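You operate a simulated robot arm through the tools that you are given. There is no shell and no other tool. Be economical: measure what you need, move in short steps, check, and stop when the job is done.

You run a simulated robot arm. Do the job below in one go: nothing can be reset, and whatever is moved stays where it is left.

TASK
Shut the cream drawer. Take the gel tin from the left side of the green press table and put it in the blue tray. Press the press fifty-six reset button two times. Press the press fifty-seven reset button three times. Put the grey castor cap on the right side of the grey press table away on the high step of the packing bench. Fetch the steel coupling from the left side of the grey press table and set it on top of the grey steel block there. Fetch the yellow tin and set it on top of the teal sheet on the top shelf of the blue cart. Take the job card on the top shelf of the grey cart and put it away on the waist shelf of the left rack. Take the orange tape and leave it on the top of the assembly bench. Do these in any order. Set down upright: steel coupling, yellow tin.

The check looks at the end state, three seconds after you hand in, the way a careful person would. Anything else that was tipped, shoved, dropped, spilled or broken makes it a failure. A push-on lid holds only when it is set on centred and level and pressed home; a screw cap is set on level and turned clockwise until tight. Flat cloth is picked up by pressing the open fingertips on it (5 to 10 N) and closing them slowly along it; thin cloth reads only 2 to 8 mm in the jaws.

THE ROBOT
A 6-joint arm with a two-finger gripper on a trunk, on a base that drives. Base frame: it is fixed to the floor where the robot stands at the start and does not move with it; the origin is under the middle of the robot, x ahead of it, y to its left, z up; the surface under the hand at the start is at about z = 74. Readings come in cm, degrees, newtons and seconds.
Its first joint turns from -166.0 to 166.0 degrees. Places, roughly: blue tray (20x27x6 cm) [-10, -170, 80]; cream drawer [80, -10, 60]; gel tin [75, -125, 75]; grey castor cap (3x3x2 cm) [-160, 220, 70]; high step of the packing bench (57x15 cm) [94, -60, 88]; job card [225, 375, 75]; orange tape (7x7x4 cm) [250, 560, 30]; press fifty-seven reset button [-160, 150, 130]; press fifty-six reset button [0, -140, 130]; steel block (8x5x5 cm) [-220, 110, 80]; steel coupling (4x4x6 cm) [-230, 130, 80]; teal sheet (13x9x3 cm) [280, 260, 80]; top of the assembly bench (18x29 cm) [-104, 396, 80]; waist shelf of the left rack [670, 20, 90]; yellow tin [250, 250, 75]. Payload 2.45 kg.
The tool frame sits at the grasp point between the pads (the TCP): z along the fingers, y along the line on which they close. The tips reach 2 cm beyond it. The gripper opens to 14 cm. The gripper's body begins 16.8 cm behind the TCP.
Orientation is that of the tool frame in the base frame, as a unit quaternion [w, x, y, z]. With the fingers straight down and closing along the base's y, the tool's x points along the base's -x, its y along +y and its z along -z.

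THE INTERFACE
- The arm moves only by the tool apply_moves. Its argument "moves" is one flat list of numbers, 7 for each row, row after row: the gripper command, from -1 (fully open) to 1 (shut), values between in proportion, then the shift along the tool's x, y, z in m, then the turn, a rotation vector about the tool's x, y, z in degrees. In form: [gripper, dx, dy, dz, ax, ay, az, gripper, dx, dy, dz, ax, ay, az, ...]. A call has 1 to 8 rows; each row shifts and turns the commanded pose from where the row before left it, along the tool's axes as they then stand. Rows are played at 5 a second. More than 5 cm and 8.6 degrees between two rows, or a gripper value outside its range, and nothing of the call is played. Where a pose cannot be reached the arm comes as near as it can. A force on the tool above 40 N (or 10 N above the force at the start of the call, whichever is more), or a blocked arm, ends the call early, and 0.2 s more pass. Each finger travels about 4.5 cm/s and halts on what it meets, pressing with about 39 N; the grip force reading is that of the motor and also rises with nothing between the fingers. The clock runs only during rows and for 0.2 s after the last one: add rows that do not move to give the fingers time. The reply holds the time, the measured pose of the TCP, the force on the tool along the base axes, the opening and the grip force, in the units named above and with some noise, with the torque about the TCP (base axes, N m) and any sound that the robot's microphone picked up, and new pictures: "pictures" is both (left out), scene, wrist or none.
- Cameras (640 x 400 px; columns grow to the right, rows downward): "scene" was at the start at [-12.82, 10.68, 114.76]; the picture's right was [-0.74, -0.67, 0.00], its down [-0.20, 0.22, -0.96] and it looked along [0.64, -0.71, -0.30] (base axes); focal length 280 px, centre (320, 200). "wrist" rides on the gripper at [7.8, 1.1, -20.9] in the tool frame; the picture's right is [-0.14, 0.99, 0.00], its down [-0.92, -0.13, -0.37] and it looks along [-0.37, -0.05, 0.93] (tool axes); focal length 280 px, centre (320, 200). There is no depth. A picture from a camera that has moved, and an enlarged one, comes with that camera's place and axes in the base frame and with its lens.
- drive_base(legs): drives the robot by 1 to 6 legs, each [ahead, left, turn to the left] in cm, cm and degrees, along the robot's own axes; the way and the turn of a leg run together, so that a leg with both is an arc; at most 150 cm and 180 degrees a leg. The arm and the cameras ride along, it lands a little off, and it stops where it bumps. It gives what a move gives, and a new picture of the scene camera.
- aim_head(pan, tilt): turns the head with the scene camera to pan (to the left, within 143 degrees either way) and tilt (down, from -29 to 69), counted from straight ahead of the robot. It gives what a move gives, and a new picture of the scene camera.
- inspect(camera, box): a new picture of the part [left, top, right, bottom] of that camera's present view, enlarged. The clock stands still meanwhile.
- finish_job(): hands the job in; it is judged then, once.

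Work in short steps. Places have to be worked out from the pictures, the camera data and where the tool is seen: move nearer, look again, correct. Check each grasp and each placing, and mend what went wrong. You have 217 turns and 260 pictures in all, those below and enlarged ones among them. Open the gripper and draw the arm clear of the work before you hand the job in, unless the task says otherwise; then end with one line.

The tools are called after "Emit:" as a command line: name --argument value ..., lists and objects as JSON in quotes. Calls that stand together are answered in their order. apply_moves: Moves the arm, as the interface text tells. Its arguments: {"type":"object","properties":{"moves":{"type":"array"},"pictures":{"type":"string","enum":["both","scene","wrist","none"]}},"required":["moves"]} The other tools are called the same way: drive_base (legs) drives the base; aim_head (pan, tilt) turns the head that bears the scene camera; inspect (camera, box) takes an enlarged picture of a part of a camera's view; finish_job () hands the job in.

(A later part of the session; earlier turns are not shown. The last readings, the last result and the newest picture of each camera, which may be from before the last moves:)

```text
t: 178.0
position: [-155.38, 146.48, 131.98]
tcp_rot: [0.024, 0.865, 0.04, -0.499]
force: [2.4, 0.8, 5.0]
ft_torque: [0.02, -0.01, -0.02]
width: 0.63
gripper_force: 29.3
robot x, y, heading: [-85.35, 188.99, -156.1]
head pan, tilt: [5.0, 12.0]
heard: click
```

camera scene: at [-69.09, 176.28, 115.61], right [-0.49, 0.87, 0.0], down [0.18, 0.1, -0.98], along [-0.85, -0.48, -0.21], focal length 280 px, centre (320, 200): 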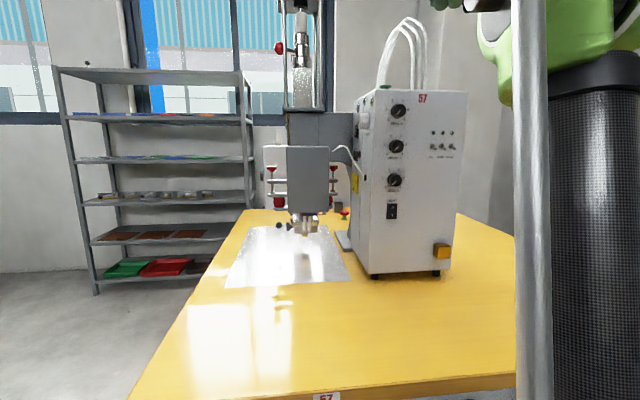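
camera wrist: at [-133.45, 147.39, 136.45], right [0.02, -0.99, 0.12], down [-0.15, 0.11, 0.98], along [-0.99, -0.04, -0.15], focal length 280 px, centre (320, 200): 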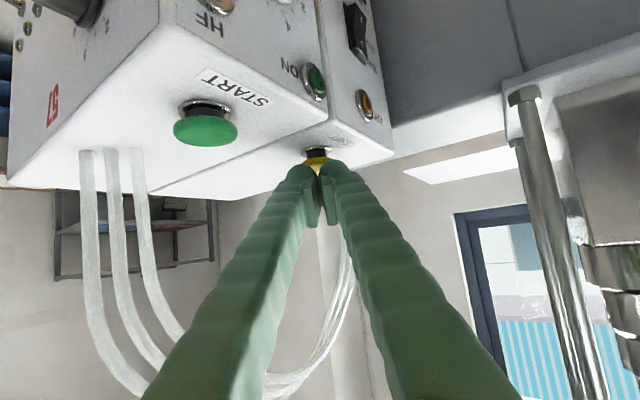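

One click. I lift clear and press two more times, checking each click.

Emit:
apply_moves --moves '[1, -0.0087, 0, -0.005, 0, 0, 0, 1, -0.0043, 0, -0.0025, 0, 0, 0, 1, 0, 0, 0, 0, 0, 0]' --pictures "none"

Emit:
apply_moves --moves '[1, 0.0052, 0, 0.003, 0, 0, 0, 1, 0.0043, 0, 0.0025, 0, 0, 0, 1, 0.0017, 0, 0.001, 0, 0, 0, 1, 0.0018, 0, 0.001, 0, 0, 0]' --pictures "none"

Emit:
apply_moves --moves '[1, -0.0087, 0, -0.005, 0, 0, 0, 1, -0.0043, 0, -0.0025, 0, 0, 0, 1, 0, 0, 0, 0, 0, 0]' --pictures "none"

Emit:
apply_moves --moves '[1, 0.0052, 0, 0.003, 0, 0, 0, 1, 0.0043, 0, 0.0025, 0, 0, 0, 1, 0.0017, 0, 0.001, 0, 0, 0, 1, 0.0018, 0, 0.001, 0, 0, 0]' --pictures "none"

```text
t: 178.8
position: [-155.41, 146.44, 133.37]
tcp_rot: [0.023, 0.865, 0.04, -0.499]
force: [-0.1, 0.8, -0.5]
ft_torque: [-0.01, 0.0, 0.02]
width: 0.0
gripper_force: 29.5
robot x, y, heading: [-85.37, 188.86, -155.7]
head pan, tilt: [5.0, 12.0]
```

```text
t: 179.8
position: [-155.52, 146.47, 132.0]
tcp_rot: [0.024, 0.866, 0.041, -0.499]
force: [0.3, 1.3, 4.6]
ft_torque: [0.02, 0.0, -0.03]
width: 0.6
gripper_force: 29.2
robot x, y, heading: [-85.35, 189.13, -156.1]
head pan, tilt: [5.0, 12.0]
heard: click
```

```text
t: 180.6
position: [-155.41, 146.5, 133.46]
tcp_rot: [0.023, 0.866, 0.04, -0.498]
force: [0.0, -0.5, -0.9]
ft_torque: [-0.03, -0.02, -0.01]
width: 0.0
gripper_force: 29.2
robot x, y, heading: [-85.46, 189.17, -155.9]
head pan, tilt: [5.0, 12.0]
```

```text
t: 181.6
position: [-155.3, 146.49, 131.95]
tcp_rot: [0.024, 0.865, 0.04, -0.499]
force: [-1.8, 0.2, 4.5]
ft_torque: [0.01, 0.03, 0.0]
width: 0.6
gripper_force: 29.4
robot x, y, heading: [-85.54, 189.26, -155.9]
head pan, tilt: [5.0, 12.0]
heard: click
```

Three clicks in total. I retreat and straighten the tool.

Emit:
apply_moves --moves '[1, -0.0173, 0, -0.01, 0, 0, 0, 1, -0.0173, 0, -0.01, 0, 0, 0, 1, 0.0069, -0.0033, -0.0393, 0, 0, 0, 1, 0.0069, -0.0033, -0.0393, 0, 0, 0, 1, 0.0069, -0.0033, -0.0393, 0, 0, 0, 1, 0.0064, -0.0376, -0.0219, 0, 0, 0, 1, 0.0064, -0.0376, -0.0219, 0, 0, 0, 1, 0.0064, -0.0376, -0.0219, 0, 0, 0]' --pictures "none"

Emit:
apply_moves --moves '[1, 0.0064, -0.0376, -0.0219, 0, 0, 0, 1, 0.0064, -0.0376, -0.0219, 0, 0, 0, 1, 0, 0, 0, 0, 7.5, 0, 1, 0, 0, 0, 0, 7.5, 0, 1, 0, 0, 0, 0, 7.5, 0, 1, 0, 0, 0, 0, 7.5, 0]' --pictures "none"

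Emit:
apply_moves --moves '[1, 0, 0, 0, 0, 7.5, 0, 1, 0, 0, 0, 0, 7.5, 0, 1, 0, 0, 0, 0, 7.5, 0, 1, 0, 0, 0, 0, 7.5, 0]' --pictures "none"

Emit:
aim_head --pan -55 --tilt 20

```text
t: 183.4
position: [-138.78, 160.37, 141.68]
tcp_rot: [0.022, 0.865, 0.039, -0.499]
force: [0.1, -0.7, 0.5]
ft_torque: [0.03, -0.03, -0.07]
width: 0.0
gripper_force: 29.7
robot x, y, heading: [-85.59, 189.03, -155.7]
head pan, tilt: [5.0, 12.0]
```

```text
t: 184.8
position: [-134.77, 168.13, 142.75]
tcp_rot: [0.012, 0.965, 0.044, -0.258]
force: [-0.1, -0.1, -0.8]
ft_torque: [-0.05, 0.08, 0.05]
width: 0.0
gripper_force: 29.4
robot x, y, heading: [-85.11, 189.03, -155.9]
head pan, tilt: [5.0, 12.0]
```

```text
t: 185.8
position: [-134.79, 168.22, 142.55]
tcp_rot: [0.0, 0.999, 0.047, 0.001]
force: [0.0, 0.4, 0.1]
ft_torque: [-0.03, 0.2, 0.03]
width: 0.0
gripper_force: 29.7
robot x, y, heading: [-85.3, 188.33, -155.9]
head pan, tilt: [5.0, 12.0]
```

```text
t: 187.1
position: [-134.9, 168.13, 142.52]
tcp_rot: [0.001, 0.999, 0.046, 0.0]
force: [-0.3, 0.4, 0.9]
ft_torque: [0.02, 0.03, 0.04]
width: 0.0
gripper_force: 29.0
robot x, y, heading: [-85.21, 188.97, -155.8]
head pan, tilt: [-55.0, 20.0]
camera scene: at [-68.93, 185.6, 114.31], right [0.51, 0.86, 0.0], down [0.29, -0.18, -0.94], along [-0.81, 0.48, -0.34], focal length 280 px, centre (320, 200)
```

scene: 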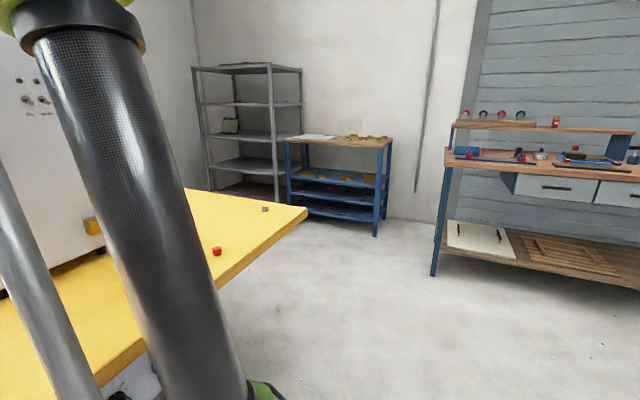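

The grey cap is at about (-164.4,218). I shift the base backward along the table's edge to bring the hand near it.

Emit:
drive_base --legs '[[6, -46, 0]]'

Emit:
apply_moves --moves '[-0.3, 0, 0, 0.05, 0, 0, 0, -0.3, 0, 0, 0.05, 0, 0, 0, -0.3, 0, 0, 0.05, 0, 0, 0, -0.3, 0, 0, 0.05, 0, 0, 0, -0.3, 0, 0, 0.05, 0, 0, 0, -0.3, 0, 0, 0.05, 0, 0, 0, -0.3, 0, 0, 0.05, 0, 0, 0, -0.3, 0, 0, 0.05, 0, 0, 0]' --pictures "wrist"

```text
t: 189.9
position: [-159.34, 208.21, 142.6]
tcp_rot: [0.0, 0.999, 0.045, 0.001]
force: [-0.6, -0.7, 0.3]
ft_torque: [0.02, 0.0, 0.01]
width: 0.01
gripper_force: 29.7
robot x, y, heading: [-109.66, 228.61, -155.9]
head pan, tilt: [-55.0, 20.0]
camera scene: at [-93.24, 225.46, 114.31], right [0.52, 0.86, 0.0], down [0.29, -0.18, -0.94], along [-0.81, 0.48, -0.34], focal length 280 px, centre (320, 200)
```

scene: 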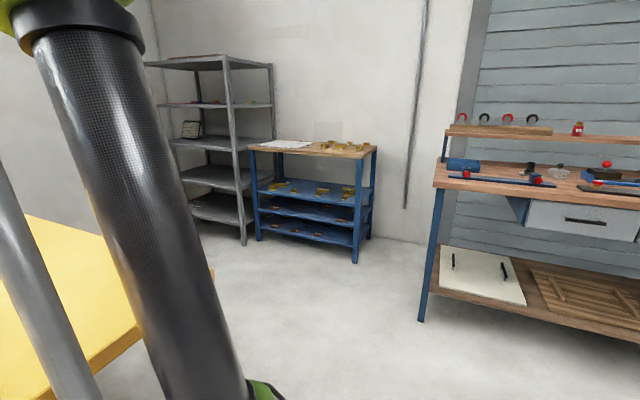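

```text
t: 191.7
position: [-159.21, 208.09, 102.27]
tcp_rot: [0.0, 0.999, 0.045, 0.001]
force: [0.5, 0.3, -0.2]
ft_torque: [-0.02, -0.02, -0.01]
width: 9.11
gripper_force: 0.1
robot x, y, heading: [-109.49, 228.85, -155.8]
head pan, tilt: [-55.0, 20.0]
camera wrist: at [-151.36, 207.67, 123.34], right [-0.05, -1.0, 0.0], down [-0.93, 0.04, 0.37], along [-0.37, 0.02, -0.93], focal length 280 px, centre (320, 200)
```

wrist: 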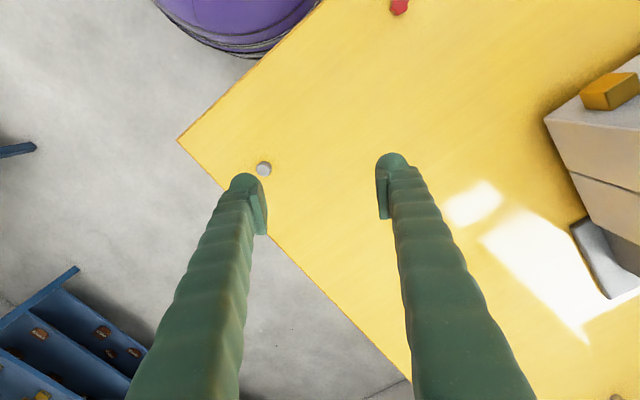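

The cap is at (-163.9,218.4). I move above it and come down to z≈82 to re-check.

Emit:
apply_moves --moves '[0.0, -0.0125, -0.0356, 0, 0, 0, 0, 0.1, -0.0125, -0.0356, 0, 0, 0, 0, 0.1, -0.0125, -0.0356, 0, 0, 0, 0, 0.1, 0, 0, 0.05, 0, 0, 0, 0.1, 0, 0, 0.05, 0, 0, 0, 0.1, 0, 0, 0.05, 0, 0, 0, 0.1, 0, 0, 0.05, 0, 0, 0]' --pictures "wrist"

```text
t: 193.3
position: [-163.77, 218.3, 82.46]
tcp_rot: [0.0, 0.999, 0.045, 0.001]
force: [-0.1, -0.1, -1.1]
ft_torque: [0.01, 0.02, 0.02]
width: 6.29
gripper_force: 0.0
robot x, y, heading: [-109.53, 228.84, -156.4]
head pan, tilt: [-55.0, 20.0]
camera wrist: at [-155.94, 218.01, 103.45], right [-0.05, -1.0, 0.0], down [-0.93, 0.04, 0.37], along [-0.37, 0.02, -0.93], focal length 280 px, centre (320, 200)
```

wrist: 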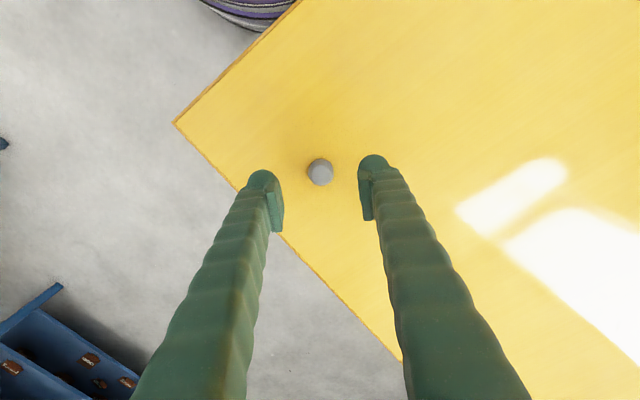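

Centred. I descend to z≈76.4 and close.

Emit:
apply_moves --moves '[0.1, -0.002, 0, 0.03, 0, 0, 0, 0.1, 0, 0, 0.025, 0, 0, 0, 0.1, 0, 0, 0.005, 0, 0, 0, 0.5, 0, 0, 0, 0, 0, 0, 0.8, 0, 0, 0, 0, 0, 0, 0.9, 0, 0, 0, 0, 0, 0, 0.9, 0, 0, 0, 0, 0, 0]' --pictures "none"

```text
t: 194.9
position: [-164.09, 218.48, 76.52]
tcp_rot: [0.0, 0.999, 0.045, 0.001]
force: [-0.1, -2.0, 8.7]
ft_torque: [-0.04, 0.02, -0.03]
width: 1.94
gripper_force: 32.0
robot x, y, heading: [-109.45, 228.59, -156.1]
head pan, tilt: [-55.0, 20.0]
```

It stopped at 1.94 cm, so something is held. I lift and check.

Emit:
apply_moves --moves '[0.9, 0, 0, -0.02, 0, 0, 0, 0.9, 0, 0, -0.04, 0, 0, 0, 0.9, 0, 0, -0.05, 0, 0, 0, 0.9, 0, 0, -0.05, 0, 0, 0, 0.9, 0, 0, -0.05, 0, 0, 0]' --pictures "wrist"

Emit:
inspect --camera "wrist" --box '[260, 130, 380, 230]'

```text
t: 196.1
position: [-164.03, 218.43, 97.48]
tcp_rot: [0.0, 0.999, 0.045, 0.001]
force: [0.6, -0.4, -0.3]
ft_torque: [-0.01, 0.03, -0.01]
width: 0.7
gripper_force: 0.0
robot x, y, heading: [-109.37, 228.99, -156.0]
head pan, tilt: [-55.0, 20.0]
camera wrist: at [-156.13, 218.04, 118.46], right [-0.05, -1.0, 0.0], down [-0.93, 0.04, 0.37], along [-0.37, 0.02, -0.93], focal length 280 px, centre (320, 200)
```

wrist: 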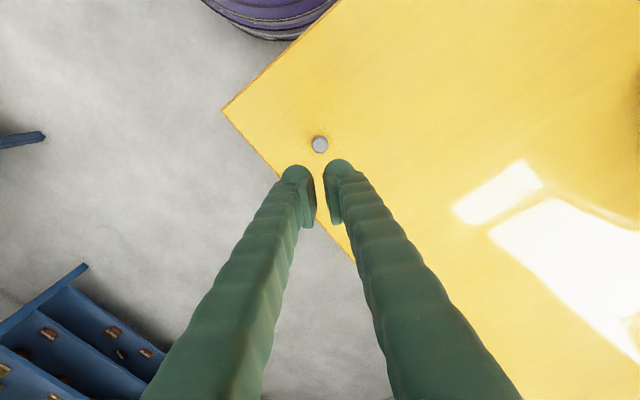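

```text
4.00 times, centred on (320, 180) of wrist
camera zoom: at [-156.13, 218.04, 118.46], right [-0.05, -1.0, 0.0], down [-0.93, 0.04, 0.37], along [-0.37, 0.02, -0.93], focal length 1122 px, centre (320, 280)
```

zoom: 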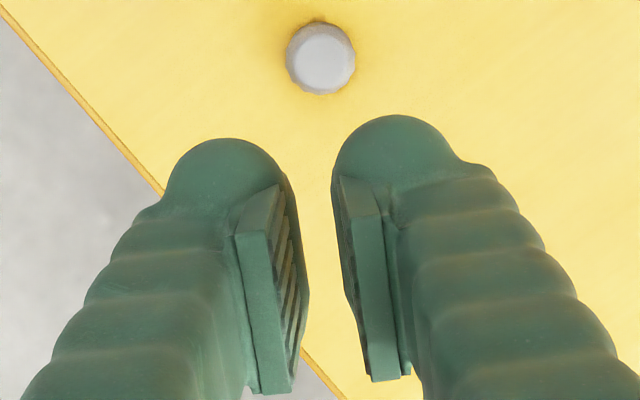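

It squeezed out: the cap is domed and low, still in place. I try again lower, feeling for the table with open fingers.

Emit:
apply_moves --moves '[0.4, 0, 0, 0.05, 0, 0, 0, 0.4, 0, 0, 0.05, 0, 0, 0, 0.4, 0, 0, 0.05, 0, 0, 0, 0.4, 0, 0, 0.05, 0, 0, 0, 0.4, 0, 0, 0.008, 0, 0, 0, 0.4, 0, 0, 0.004, 0, 0, 0, 0.4, 0, 0, 0.003, 0, 0, 0]' --pictures "none"

```text
t: 197.7
position: [-163.98, 218.38, 75.98]
tcp_rot: [0.0, 0.999, 0.047, 0.001]
force: [1.5, -1.1, 16.1]
ft_torque: [-0.08, -0.05, -0.03]
width: 4.23
gripper_force: 0.2
robot x, y, heading: [-109.41, 228.78, -155.9]
head pan, tilt: [-55.0, 20.0]
```

Table contact is at TCP z=76.0. I lift 1 mm and close slowly.

Emit:
apply_moves --moves '[0.4, 0, 0, -0.001, 0, 0, 0, 0.5, 0, 0, 0, 0, 0, 0, 0.6, 0, 0, 0, 0, 0, 0, 0.7, 0, 0, 0, 0, 0, 0, 0.75, 0, 0, 0, 0, 0, 0, 0.75, 0, 0, 0, 0, 0, 0]' --pictures "wrist"

```text
t: 199.1
position: [-164.06, 218.33, 75.94]
tcp_rot: [0.0, 0.999, 0.045, 0.001]
force: [-0.2, -0.2, -0.5]
ft_torque: [0.03, 0.03, 0.02]
width: 2.2
gripper_force: 39.4
robot x, y, heading: [-110.17, 228.59, -156.1]
head pan, tilt: [-55.0, 20.0]
camera wrist: at [-156.25, 218.02, 96.99], right [-0.05, -1.0, 0.0], down [-0.93, 0.04, 0.37], along [-0.37, 0.02, -0.93], focal length 280 px, centre (320, 200)
```

wrist: 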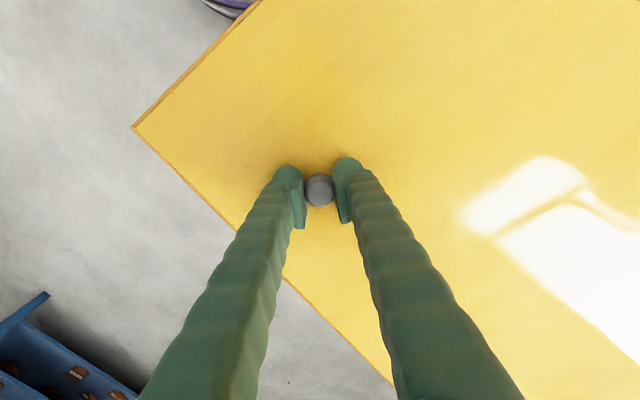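

Gripped at 2.2 cm with full force. Lift.

Emit:
apply_moves --moves '[0.75, 0, 0, -0.01, 0, 0, 0, 0.75, 0, 0, -0.02, 0, 0, 0, 0.75, 0, 0, -0.04, 0, 0, 0, 0.75, 0, 0, -0.05, 0, 0, 0, 0.75, 0, 0, -0.05, 0, 0, 0, 0.75, 0, 0, -0.05, 0, 0, 0, 0.75, 0, 0, -0.03, 0, 0, 0]' --pictures "wrist"

```text
t: 200.7
position: [-164.27, 218.44, 101.01]
tcp_rot: [0.0, 0.999, 0.045, 0.001]
force: [-0.3, 0.5, -0.3]
ft_torque: [-0.03, -0.02, 0.01]
width: 2.18
gripper_force: 39.0
robot x, y, heading: [-109.84, 228.83, -155.9]
head pan, tilt: [-55.0, 20.0]
camera wrist: at [-156.46, 218.11, 122.05], right [-0.05, -1.0, 0.0], down [-0.93, 0.04, 0.37], along [-0.37, 0.02, -0.93], focal length 280 px, centre (320, 200)
```

wrist: 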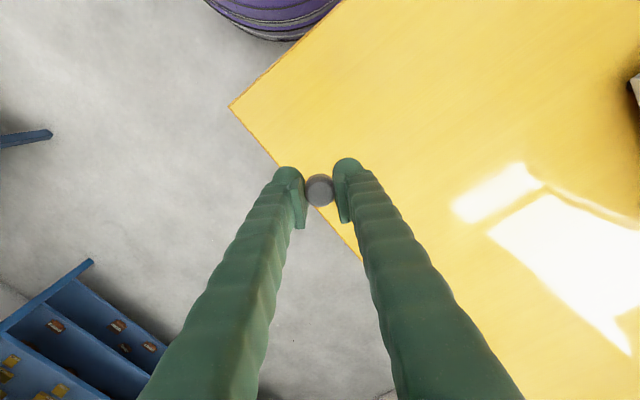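

The cap is held. I drive to the front of the packing bench.

Emit:
drive_base --legs '[[0, 0, 106], [150, 0, 0], [100, -22, 0]]'

Emit:
aim_head --pan 0 --tilt 20

```text
t: 217.6
position: [65.41, -23.68, 101.12]
tcp_rot: [-0.001, 0.555, 0.832, 0.001]
force: [-0.3, 0.7, 0.7]
ft_torque: [-0.01, 0.04, -0.01]
width: 2.19
gripper_force: 39.0
robot x, y, heading: [38.97, 25.01, -48.8]
head pan, tilt: [-55.0, 20.0]
camera scene: at [37.34, 42.17, 114.31], right [-0.97, 0.23, 0.0], down [0.08, 0.33, -0.94], along [-0.22, -0.91, -0.34], focal length 280 px, centre (320, 200)
```

scene: 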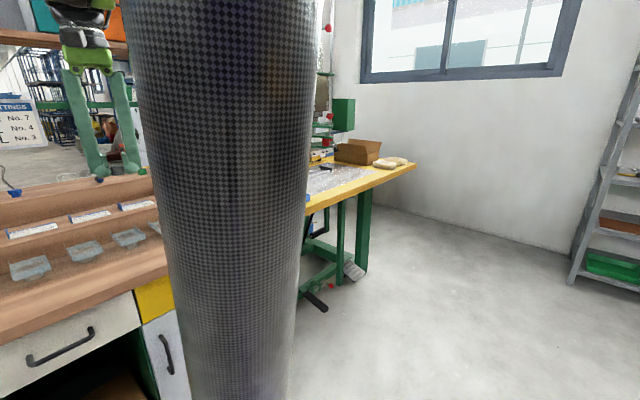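

```text
t: 218.8
position: [65.17, -23.69, 101.05]
tcp_rot: [0.0, 0.555, 0.832, 0.0]
force: [0.5, 0.0, 0.4]
ft_torque: [0.01, 0.01, 0.04]
width: 2.17
gripper_force: 39.4
robot x, y, heading: [39.16, 25.37, -48.9]
head pan, tilt: [0.0, 20.0]
camera scene: at [45.68, 44.24, 114.31], right [-0.75, -0.66, 0.0], down [-0.23, 0.26, -0.94], along [0.62, -0.7, -0.34], focal length 280 px, centre (320, 200)
```

scene: 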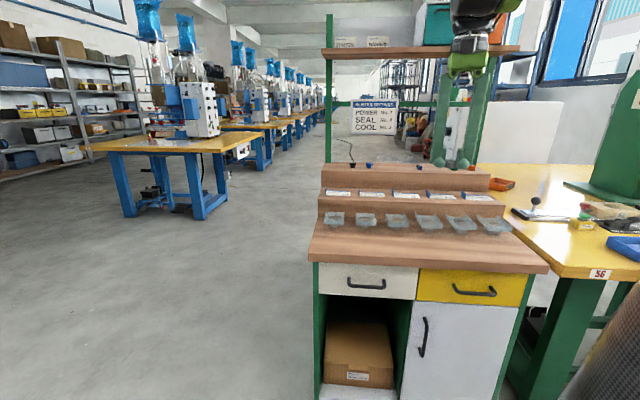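

I move 13 cm closer and look at the high step with the wrist camera.

Emit:
drive_base --legs '[[13, -3, -5]]'

Emit:
apply_moves --moves '[0.75, -0.03, -0.02, -0.01, 0, 0, 0, 0.75, -0.03, -0.02, -0.01, 0, 0, 0, 0.75, -0.03, -0.02, -0.01, 0, 0, 0, 0.75, -0.03, -0.02, 0, 0, 0, 0]'

```text
t: 220.1
position: [66.84, -37.92, 100.98]
tcp_rot: [-0.001, 0.589, 0.808, 0.001]
force: [0.8, -0.4, -0.3]
ft_torque: [-0.04, -0.02, -0.02]
width: 2.19
gripper_force: 38.9
robot x, y, heading: [44.68, 13.24, -53.2]
head pan, tilt: [0.0, 20.0]
camera scene: at [53.2, 31.47, 114.31], right [-0.8, -0.59, 0.0], down [-0.2, 0.28, -0.94], along [0.56, -0.76, -0.34], focal length 280 px, centre (320, 200)
```

scene: 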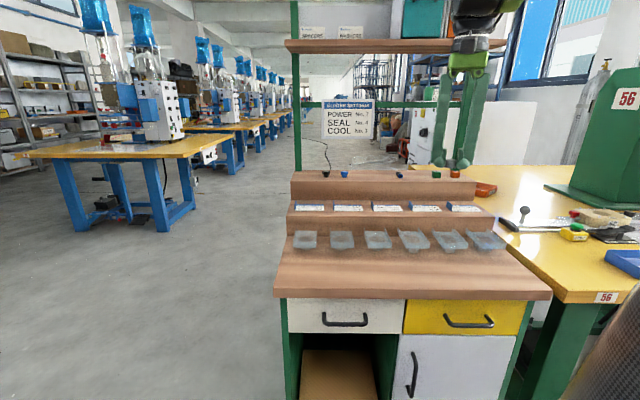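

```text
t: 221.1
position: [63.01, -51.92, 104.15]
tcp_rot: [-0.001, 0.59, 0.807, 0.0]
force: [0.5, 0.5, -0.2]
ft_torque: [-0.07, 0.03, -0.02]
width: 2.21
gripper_force: 38.9
robot x, y, heading: [44.76, 13.51, -53.1]
head pan, tilt: [0.0, 20.0]
camera scene: at [53.2, 31.49, 114.31], right [-0.8, -0.59, 0.0], down [-0.2, 0.27, -0.94], along [0.56, -0.76, -0.34], focal length 280 px, centre (320, 200)
camera wrist: at [61.71, -44.17, 125.1], right [0.99, 0.17, 0.0], down [0.16, -0.92, 0.37], along [0.06, -0.36, -0.93], focal length 280 px, centre (320, 200)
```

scene: 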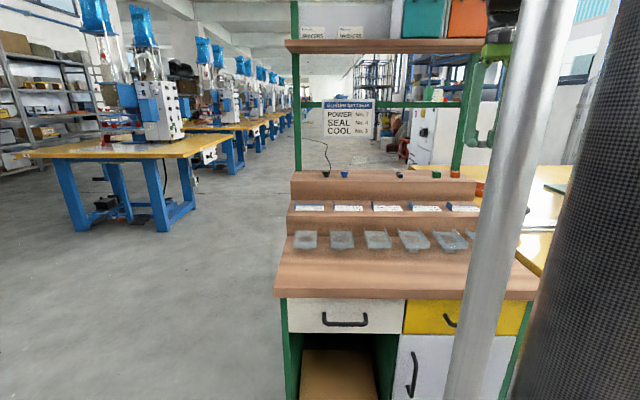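
wrist: 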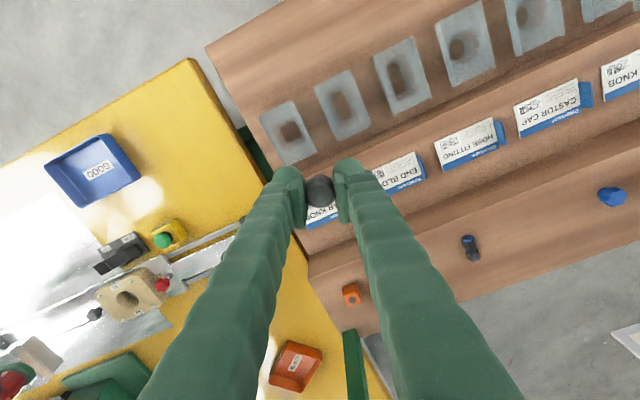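

The middle step's labels show where each part belongs; the CASTOR CAP slot on the high step is empty, near (95,-55). I align the hand with the bench and move above that spot.

Emit:
apply_moves --moves '[0.75, 0, 0, 0, 0, 0, -6, 0.75, 0, 0, 0, 0, 0, -6, 0.75, 0, 0, 0, 0, 0, -6]' --pictures "none"

Emit:
apply_moves --moves '[0.75, -0.0293, 0.0343, 0, 0, 0, 0, 0.75, -0.0293, 0.0343, 0, 0, 0, 0, 0.75, -0.0293, 0.0343, 0, 0, 0, 0, 0.75, -0.0293, 0.0343, 0, 0, 0, 0, 0.75, -0.0293, 0.0343, 0, 0, 0, 0, 0.75, -0.0293, 0.0343, 0, 0, 0, 0, 0.75, -0.0293, 0.0343, 0.01, 0, 0, 0]'

```text
t: 221.9
position: [62.96, -51.82, 104.13]
tcp_rot: [0.0, 0.457, 0.89, 0.001]
force: [0.3, 0.1, -0.5]
ft_torque: [-0.02, 0.01, 0.03]
width: 2.2
gripper_force: 38.3
robot x, y, heading: [44.87, 13.26, -53.6]
head pan, tilt: [0.0, 20.0]
```

```text
t: 223.3
position: [84.83, -52.38, 104.17]
tcp_rot: [-0.004, 0.468, 0.884, 0.0]
force: [-0.1, -0.2, -0.6]
ft_torque: [-0.01, 0.0, 0.0]
width: 2.19
gripper_force: 38.5
robot x, y, heading: [44.37, 14.3, -54.1]
head pan, tilt: [0.0, 20.0]
stopped in row 6: the force on the tool passed its limit at 183 N (the readings are from after the stop); the commanded pose is now the measured one
camera scene: at [51.06, 32.72, 114.46], right [-0.81, -0.59, -0.01], down [-0.19, 0.27, -0.94], along [0.56, -0.76, -0.33], focal length 280 px, centre (320, 200)
camera wrist: at [81.54, -45.34, 125.3], right [0.9, 0.44, -0.01], down [0.41, -0.83, 0.36], along [0.16, -0.33, -0.93], focal length 280 px, centre (320, 200)
```

scene: 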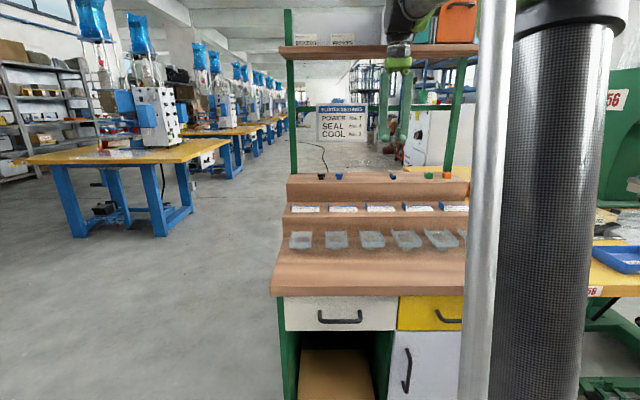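
wrist: 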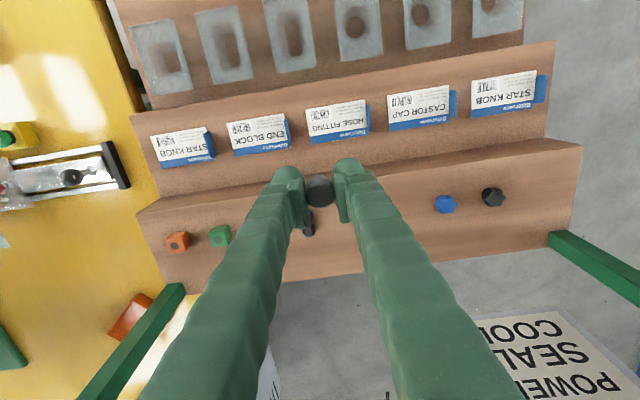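

The arm struck something (183 N), probably its wrist against the overhead shelf. I back off toward the robot and inspect.

Emit:
apply_moves --moves '[0.75, 0.03, -0.03, 0, 0, 0, 0, 0.75, 0.04, -0.01, 0, 0, 0, 0, 0.75, 0.04, 0, 0, 0, 0, 0]' --pictures "scene"

Emit:
aim_head --pan -8 --tilt -5

```text
t: 224.1
position: [77.23, -46.64, 103.28]
tcp_rot: [-0.007, 0.464, 0.886, 0.0]
force: [0.6, -0.2, -0.4]
ft_torque: [0.08, 0.02, 0.02]
width: 2.16
gripper_force: 38.8
robot x, y, heading: [44.17, 13.42, -54.1]
head pan, tilt: [0.0, 20.0]
camera scene: at [53.06, 31.66, 114.31], right [-0.81, -0.59, 0.0], down [-0.2, 0.28, -0.94], along [0.55, -0.76, -0.34], focal length 280 px, centre (320, 200)
```

scene: 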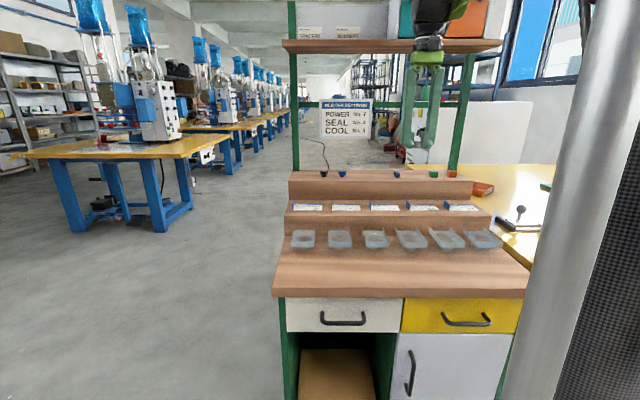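

```text
t: 225.0
position: [77.16, -46.57, 103.28]
tcp_rot: [-0.007, 0.464, 0.886, 0.001]
force: [0.6, 0.8, 0.5]
ft_torque: [-0.03, -0.01, 0.0]
width: 2.18
gripper_force: 39.3
robot x, y, heading: [44.76, 13.83, -53.7]
head pan, tilt: [-8.0, -5.0]
camera scene: at [51.62, 31.61, 118.31], right [-0.88, -0.47, 0.0], down [0.04, -0.08, -1.0], along [0.47, -0.88, 0.09], focal length 280 px, centre (320, 200)
```

scene: 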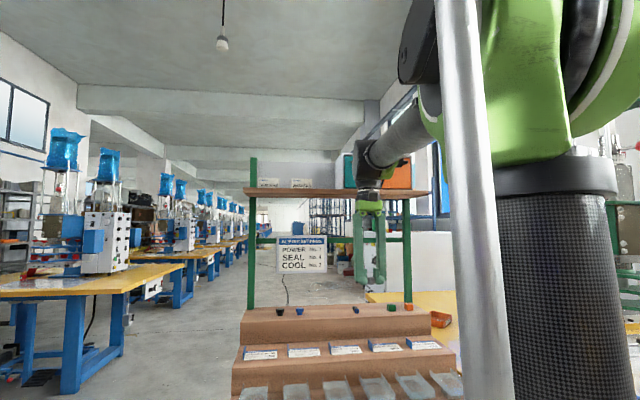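

Shelf, boxes and sign look unmoved, so I can't identify the contact for sure. Instead of sweeping the arm, I strafe the base left and slightly closer so that only a short straight reach is left.

Emit:
drive_base --legs '[[5, 9.4, 0]]'

Emit:
apply_moves --moves '[0.75, -0.02, 0, 0, 0, 0, 0, 0.75, -0.02, 0, 0, 0, 0, 0, 0.75, -0.02, 0, 0, 0, 0, 0]'

```text
t: 226.2
position: [87.66, -45.11, 103.35]
tcp_rot: [-0.006, 0.465, 0.885, 0.001]
force: [1.0, 0.5, 0.6]
ft_torque: [-0.03, 0.05, 0.0]
width: 2.17
gripper_force: 39.4
robot x, y, heading: [55.35, 14.98, -54.3]
head pan, tilt: [-8.0, -5.0]
camera scene: at [62.17, 33.03, 118.31], right [-0.88, -0.47, 0.0], down [0.04, -0.08, -1.0], along [0.47, -0.88, 0.09], focal length 280 px, centre (320, 200)
```

scene: 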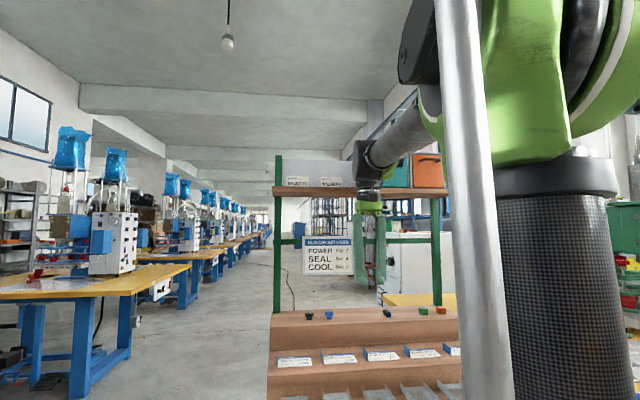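

```text
t: 227.0
position: [89.85, -48.67, 103.95]
tcp_rot: [-0.005, 0.466, 0.885, -0.001]
force: [0.8, 0.4, -0.6]
ft_torque: [-0.01, 0.09, -0.03]
width: 2.16
gripper_force: 38.7
robot x, y, heading: [54.66, 15.4, -54.4]
head pan, tilt: [-8.0, -5.0]
camera scene: at [61.55, 34.3, 118.19], right [-0.89, -0.46, 0.0], down [0.04, -0.08, -1.0], along [0.46, -0.88, 0.09], focal length 280 px, centre (320, 200)
camera wrist: at [86.47, -41.59, 124.92], right [0.89, 0.45, -0.01], down [0.42, -0.83, 0.36], along [0.16, -0.33, -0.93], focal length 280 px, centre (320, 200)
```

scene: 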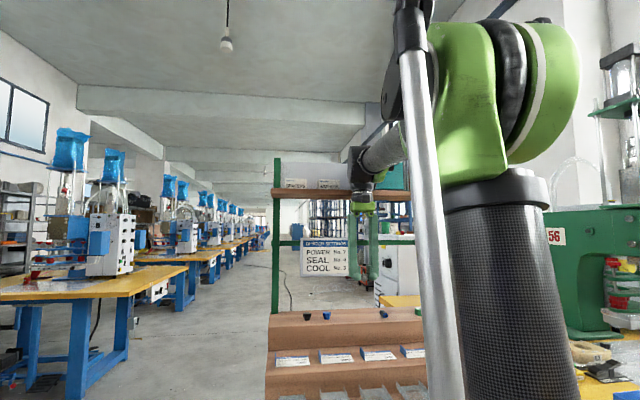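
wrist: 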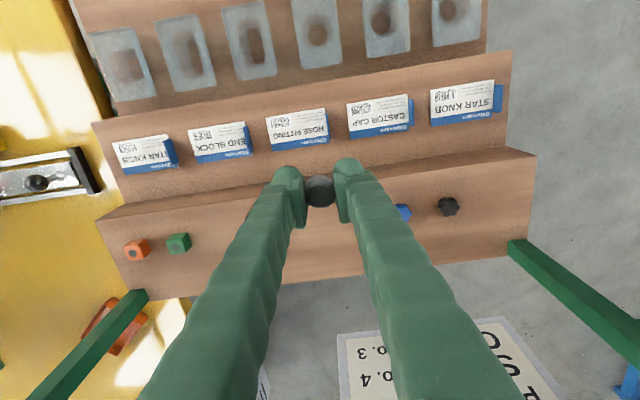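

Now it's clear: the wrist joint protrudes ~18 cm beyond the hand and touches the overhead shelf's front edge. I back off, then tilt the hand 20° forward so the wrist stays short of the shelf.

Emit:
apply_moves --moves '[0.75, 0.04, 0, 0, 0, 0, 0, 0.75, 0.04, 0, 0, 0, 0, 0, 0.75, 0, 0, 0, 0, -7, 0, 0.75, 0, 0, 0, 0, -7, 0, 0.75, 0, 0, 0, 0, -7, 0]' --pictures "wrist"

```text
t: 228.2
position: [86.45, -43.6, 103.36]
tcp_rot: [0.156, 0.457, 0.871, -0.084]
force: [0.4, -0.1, -0.5]
ft_torque: [0.06, -0.01, -0.01]
width: 2.18
gripper_force: 39.0
robot x, y, heading: [54.83, 15.09, -53.9]
head pan, tilt: [-8.0, -5.0]
camera wrist: at [79.05, -30.85, 120.28], right [0.89, 0.46, 0.04], down [0.31, -0.68, 0.67], along [0.33, -0.58, -0.74], focal length 280 px, centre (320, 200)
```

wrist: 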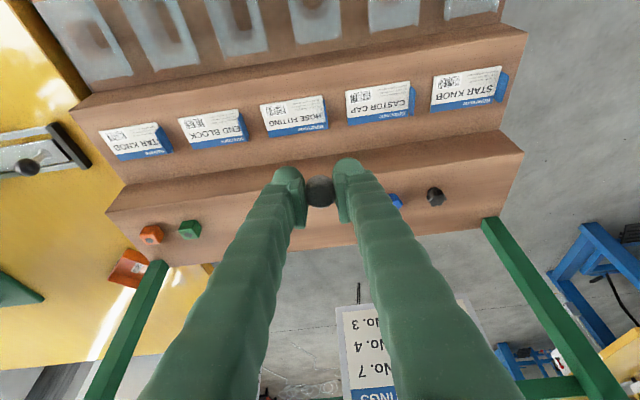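

Tilted fine. I move forward 13.4 cm at this height, then down to about z 94.

Emit:
apply_moves --moves '[0.75, -0.0314, 0, 0.0117, 0, 0, 0, 0.75, -0.0314, 0, 0.0117, 0, 0, 0, 0.75, -0.0314, 0, 0.0117, 0, 0, 0, 0.75, -0.0314, 0, 0.0117, 0, 0, 0, 0.75, 0.0105, 0, 0.0281, 0, 0, 0, 0.75, 0.0105, 0, 0.0281, 0, 0, 0, 0.75, 0.0105, 0, 0.0281, 0, 0, 0]'

```text
t: 229.8
position: [94.09, -54.68, 94.4]
tcp_rot: [0.154, 0.458, 0.871, -0.085]
force: [0.4, 1.0, -0.3]
ft_torque: [0.02, 0.0, 0.0]
width: 2.19
gripper_force: 39.2
robot x, y, heading: [54.79, 15.01, -54.0]
head pan, tilt: [-8.0, -5.0]
camera scene: at [62.17, 33.03, 118.31], right [-0.88, -0.47, 0.0], down [0.04, -0.08, -1.0], along [0.47, -0.88, 0.09], focal length 280 px, centre (320, 200)
camera wrist: at [86.71, -41.96, 111.15], right [0.89, 0.46, 0.04], down [0.32, -0.68, 0.67], along [0.33, -0.58, -0.74], focal length 280 px, centre (320, 200)
```

scene: 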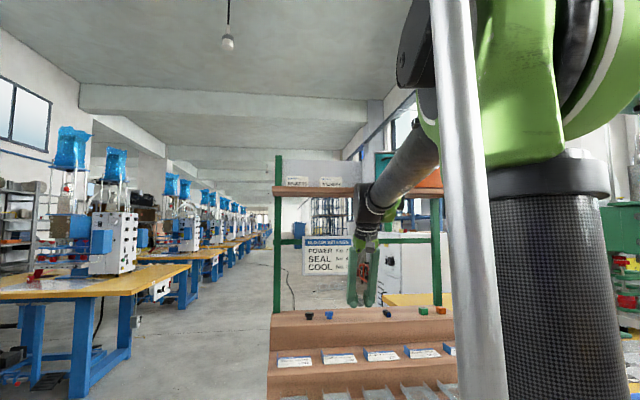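
wrist: 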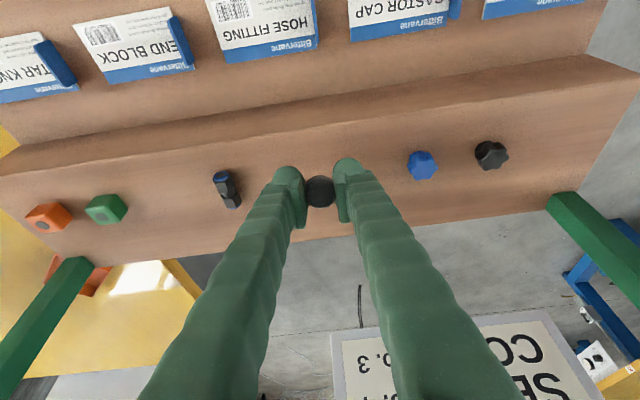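

The cap hangs between the hose fitting and the blue knob. I go 1.5 cm forward and descend until contact.

Emit:
apply_moves --moves '[0.75, -0.0141, 0, 0.0052, 0, 0, 0, 0.75, 0.0035, 0, 0.0094, 0, 0, 0, 0.75, 0.0035, 0, 0.0094, 0, 0, 0, 0.75, 0.0018, 0, 0.0047, 0, 0, 0, 0.75, 0.0018, 0, 0.0047, 0, 0, 0, 0.75, 0.0014, 0, 0.0038, 0, 0, 0, 0.75, 0.0014, 0, 0.0038, 0, 0, 0]' --pictures "wrist"

```text
t: 231.4
position: [94.81, -55.76, 90.57]
tcp_rot: [0.155, 0.457, 0.872, -0.084]
force: [-0.5, 0.4, -0.3]
ft_torque: [0.01, 0.01, 0.06]
width: 2.17
gripper_force: 39.3
robot x, y, heading: [55.1, 14.89, -54.1]
head pan, tilt: [-8.0, -5.0]
camera wrist: at [87.56, -43.03, 107.38], right [0.89, 0.46, 0.04], down [0.32, -0.68, 0.67], along [0.33, -0.58, -0.75], focal length 280 px, centre (320, 200)
```

wrist: 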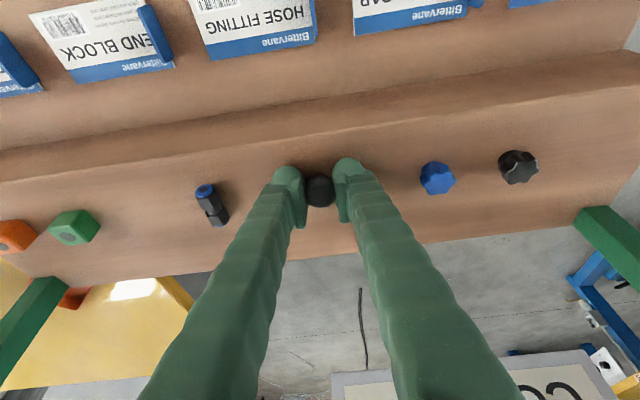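

No contact yet; I continue down in 3 mm steps.

Emit:
apply_moves --moves '[0.75, 0.001, 0, 0.0028, 0, 0, 0, 0.75, 0.001, 0, 0.0028, 0, 0, 0, 0.75, 0.001, 0, 0.0028, 0, 0, 0, 0.75, 0.001, 0, 0.0028, 0, 0, 0, 0.75, 0.001, 0, 0.0028, 0, 0, 0]' --pictures "none"

```text
t: 231.9
position: [94.92, -55.73, 90.29]
tcp_rot: [0.156, 0.457, 0.871, -0.085]
force: [-1.8, 5.5, 22.5]
ft_torque: [0.33, -0.05, -0.03]
width: 2.19
gripper_force: 39.1
robot x, y, heading: [55.23, 15.0, -54.4]
head pan, tilt: [-8.0, -5.0]
stopped in row 2: the force on the tool passed its limit at 49 N (the readings are from after the stop); the commanded pose is now the measured one
```

Contact. I open slowly and lift off.

Emit:
apply_moves --moves '[0.65, -0.0007, 0, -0.0019, 0, 0, 0, 0.6, 0, 0, 0, 0, 0, 0, 0.5, 0, 0, 0, 0, 0, 0, 0.4, 0, 0, 0, 0, 0, 0, 0.4, -0.007, 0, -0.0188, 0, 0, 0, 0.4, -0.0105, 0, -0.0281, 0, 0, 0, 0.4, -0.0105, 0, -0.0281, 0, 0, 0]' --pictures "wrist"

```text
t: 233.5
position: [95.16, -55.82, 98.52]
tcp_rot: [0.156, 0.456, 0.872, -0.084]
force: [-0.3, -0.5, -0.5]
ft_torque: [0.02, 0.04, -0.02]
width: 4.2
gripper_force: 0.1
robot x, y, heading: [54.76, 15.02, -53.9]
head pan, tilt: [-8.0, -5.0]
camera wrist: at [87.72, -43.12, 115.29], right [0.89, 0.46, 0.04], down [0.32, -0.68, 0.67], along [0.33, -0.58, -0.74], focal length 280 px, centre (320, 200)
```

wrist: 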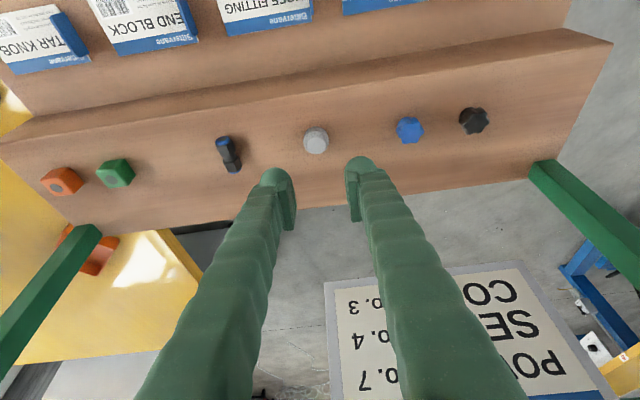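

The castor cap stands upright on the high step. I withdraw back and straighten the hand.

Emit:
apply_moves --moves '[1, 0.0314, 0, -0.0117, 0, 0, 0, 1, 0.0314, 0, -0.0117, 0, 0, 0, 1, 0.0314, 0, -0.0117, 0, 0, 0, 1, 0.0314, 0, -0.0117, 0, 0, 0, 1, 0.0314, 0, -0.0117, 0, 0, 0, 1, 0, 0, 0, 0, 7, 0, 1, 0, 0, 0, 0, 7, 0, 1, 0, 0, 0, 0, 7, 0]' --pictures "none"

Emit:
drive_base --legs '[[-30, 0, 0], [0, 0, 100]]'

Emit:
aim_head --pan 5 --tilt 10

```text
t: 235.3
position: [85.51, -42.1, 98.32]
tcp_rot: [-0.007, 0.465, 0.885, 0.001]
force: [0.5, 0.5, -0.4]
ft_torque: [-0.04, -0.04, 0.01]
width: 0.02
gripper_force: 29.5
robot x, y, heading: [55.27, 15.01, -53.9]
head pan, tilt: [-8.0, -5.0]
```

```text
t: 241.6
position: [89.36, 78.01, 98.25]
tcp_rot: [-0.004, -0.37, 0.929, -0.005]
force: [-0.2, 0.2, -0.1]
ft_torque: [0.02, -0.03, -0.03]
width: 0.0
gripper_force: 29.4
robot x, y, heading: [37.75, 39.18, 44.9]
head pan, tilt: [-8.0, -5.0]
camera scene: at [18.71, 43.65, 118.31], right [0.6, -0.8, 0.0], down [0.07, 0.05, -1.0], along [0.8, 0.6, 0.09], focal length 280 px, centre (320, 200)
```

scene: 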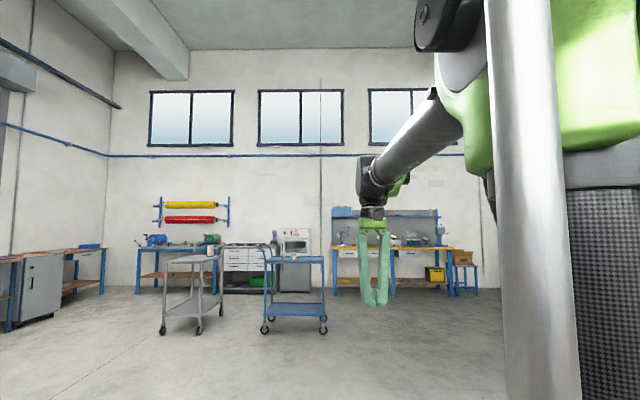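

```text
t: 242.3
position: [89.34, 78.04, 98.22]
tcp_rot: [-0.003, -0.369, 0.929, -0.004]
force: [-0.8, -0.9, 0.8]
ft_torque: [0.03, -0.01, -0.02]
width: 0.0
gripper_force: 29.6
robot x, y, heading: [37.55, 39.51, 44.9]
head pan, tilt: [5.0, 10.0]
camera scene: at [17.71, 45.51, 115.94], right [0.76, -0.65, 0.0], down [-0.11, -0.13, -0.98], along [0.64, 0.75, -0.17], focal length 280 px, centre (320, 200)
```

scene: 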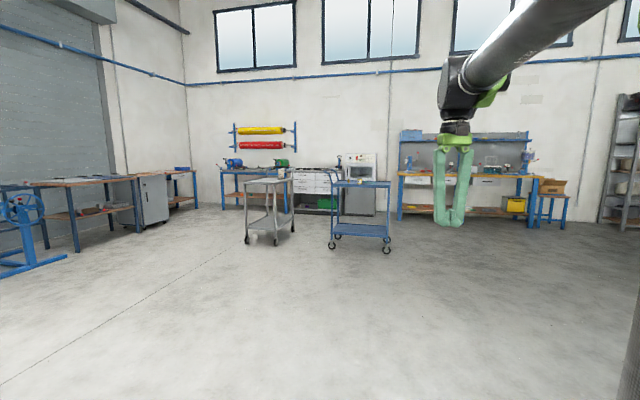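

I zoom on the two carts.

Emit:
inspect --camera "scene" --box '[240, 150, 400, 250]'

```text
4.00 times, centred on (320, 200) of scene
camera zoom: at [17.71, 45.51, 115.94], right [0.76, -0.65, 0.0], down [-0.11, -0.13, -0.98], along [0.64, 0.75, -0.17], focal length 1119 px, centre (320, 200)
```

zoom: 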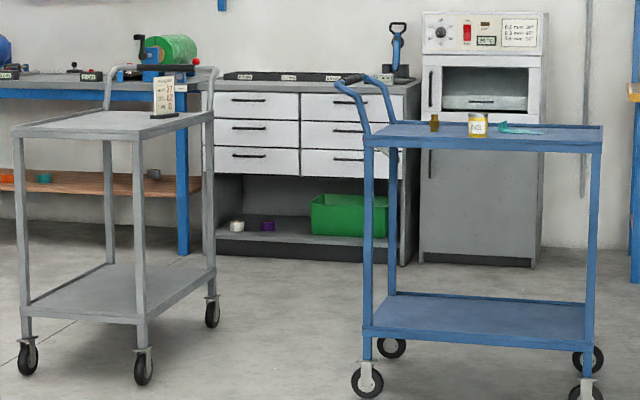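

The blue cart is on castors (I must not bump it); its front edge runs about (240,284)–(287,237). I approach and stop short.

Emit:
drive_base --legs '[[125, -2, 0], [110, -2, 0]]'

Emit:
aim_head --pan 8 --tilt 25

```text
t: 253.9
position: [258.87, 244.06, 98.39]
tcp_rot: [-0.003, -0.376, 0.927, -0.004]
force: [0.3, 0.0, -0.4]
ft_torque: [0.01, 0.0, 0.04]
width: 0.0
gripper_force: 29.4
robot x, y, heading: [207.41, 204.76, 45.5]
head pan, tilt: [5.0, 10.0]
camera scene: at [187.6, 210.49, 115.94], right [0.77, -0.64, 0.0], down [-0.11, -0.13, -0.98], along [0.63, 0.76, -0.17], focal length 280 px, centre (320, 200)
```

scene: 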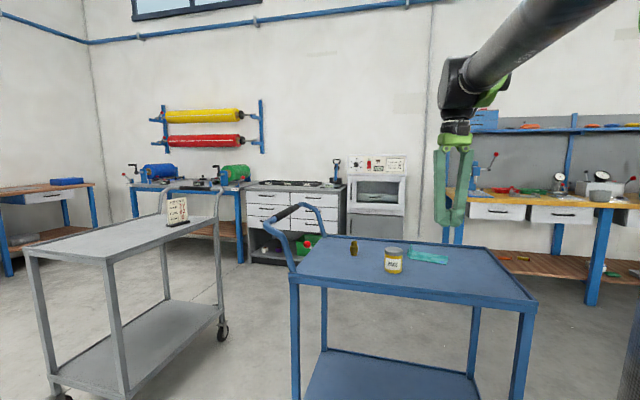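

```text
t: 254.7
position: [258.8, 243.96, 98.35]
tcp_rot: [-0.004, -0.377, 0.926, -0.005]
force: [0.1, -0.2, -0.6]
ft_torque: [0.01, 0.05, -0.01]
width: 0.01
gripper_force: 29.4
robot x, y, heading: [207.36, 204.3, 45.4]
head pan, tilt: [8.0, 25.0]
camera scene: at [187.17, 210.72, 113.51], right [0.8, -0.59, 0.0], down [-0.25, -0.34, -0.91], along [0.54, 0.73, -0.42], focal length 280 px, centre (320, 200)
```

scene: 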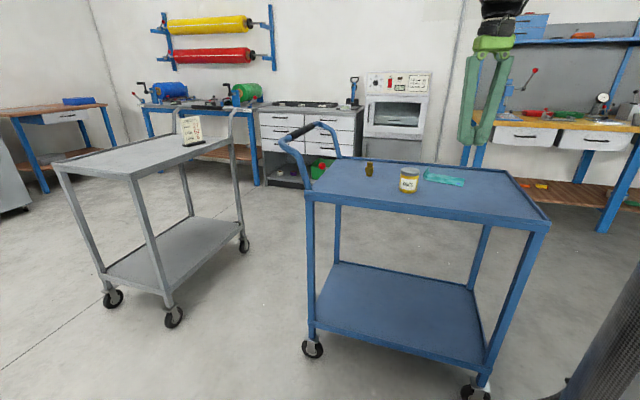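

The yellow tin is near (267,266) and the teal sheet near (284,264). I move 25 cm closer.

Emit:
drive_base --legs '[[24, -3, 0]]'

Emit:
apply_moves --moves '[-0.9, 0.03, 0.02, -0.02, 0, 0, 0, -0.9, 0.03, 0.02, -0.02, 0, 0, 0, -0.9, 0.03, 0.02, -0.02, 0, 0, 0, -0.9, 0.03, 0.02, 0, 0, 0, 0, -0.9, 0, 0, 0, 0, 0, 0, -0.9, 0, 0, 0, 0, 0, 0]' --pictures "wrist"

```text
t: 256.5
position: [278.12, 259.16, 98.39]
tcp_rot: [-0.004, -0.376, 0.927, -0.005]
force: [-0.3, 0.6, 0.4]
ft_torque: [-0.01, 0.0, 0.02]
width: 0.02
gripper_force: 29.5
robot x, y, heading: [227.03, 219.89, 45.5]
head pan, tilt: [8.0, 25.0]
camera scene: at [206.43, 226.04, 113.5], right [0.8, -0.59, 0.0], down [-0.25, -0.34, -0.91], along [0.54, 0.73, -0.42], focal length 280 px, centre (320, 200)
```

scene: 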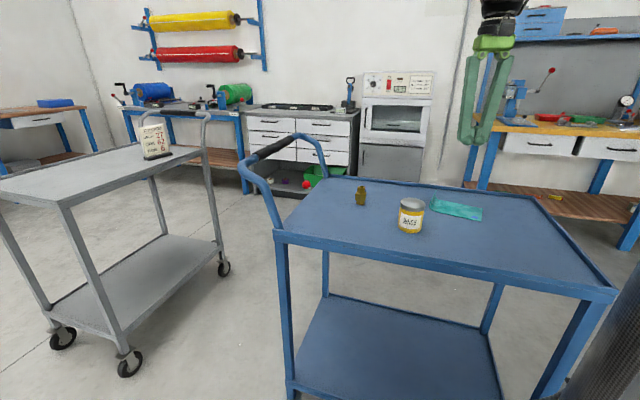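

```text
t: 257.9
position: [263.9, 256.63, 104.6]
tcp_rot: [-0.004, -0.377, 0.926, -0.004]
force: [0.0, -0.1, -0.1]
ft_torque: [-0.03, -0.04, -0.02]
width: 12.39
gripper_force: 0.0
robot x, y, heading: [227.1, 219.65, 45.8]
head pan, tilt: [8.0, 25.0]
camera wrist: at [257.55, 252.16, 125.58], right [-0.59, 0.81, -0.01], down [0.75, 0.55, 0.36], along [0.29, 0.21, -0.93], focal length 280 px, centre (320, 200)
```

wrist: 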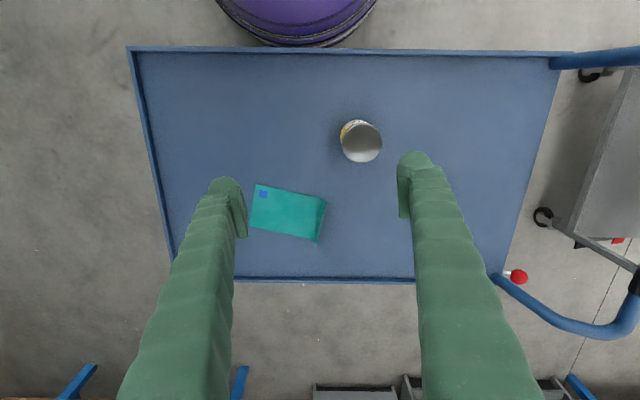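

The tin's centre is near (259.6,261.2), top z≈85; the teal sheet's centre is near (277,259.6). I centre over the tin and descend to z 90 to verify.

Emit:
apply_moves --moves '[-0.9, 0, 0.0315, 0, 0, 0, 0, -0.9, 0, 0.0315, 0, 0, 0, 0, -0.9, 0, 0, 0.05, 0, 0, 0, -0.9, 0, 0, 0.05, 0, 0, 0, -0.9, 0, 0, 0.04, 0, 0, 0]' --pictures "wrist"

```text
t: 259.1
position: [259.59, 261.24, 90.31]
tcp_rot: [-0.004, -0.377, 0.926, -0.004]
force: [0.7, 0.1, 0.4]
ft_torque: [0.04, 0.02, -0.02]
width: 13.34
gripper_force: 0.1
robot x, y, heading: [226.94, 219.67, 45.5]
head pan, tilt: [8.0, 25.0]
camera wrist: at [253.28, 256.85, 111.31], right [-0.59, 0.81, -0.01], down [0.75, 0.55, 0.36], along [0.29, 0.21, -0.93], focal length 280 px, centre (320, 200)
```

wrist: 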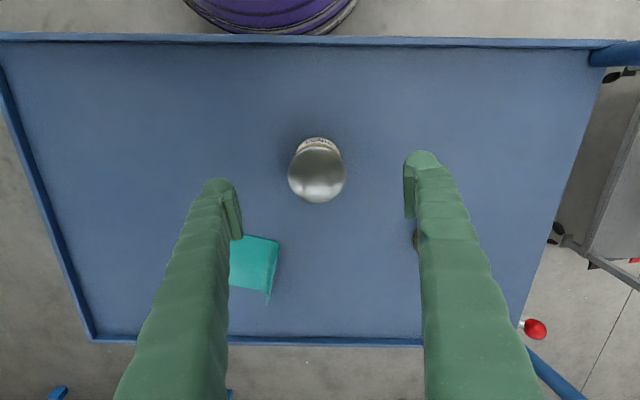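

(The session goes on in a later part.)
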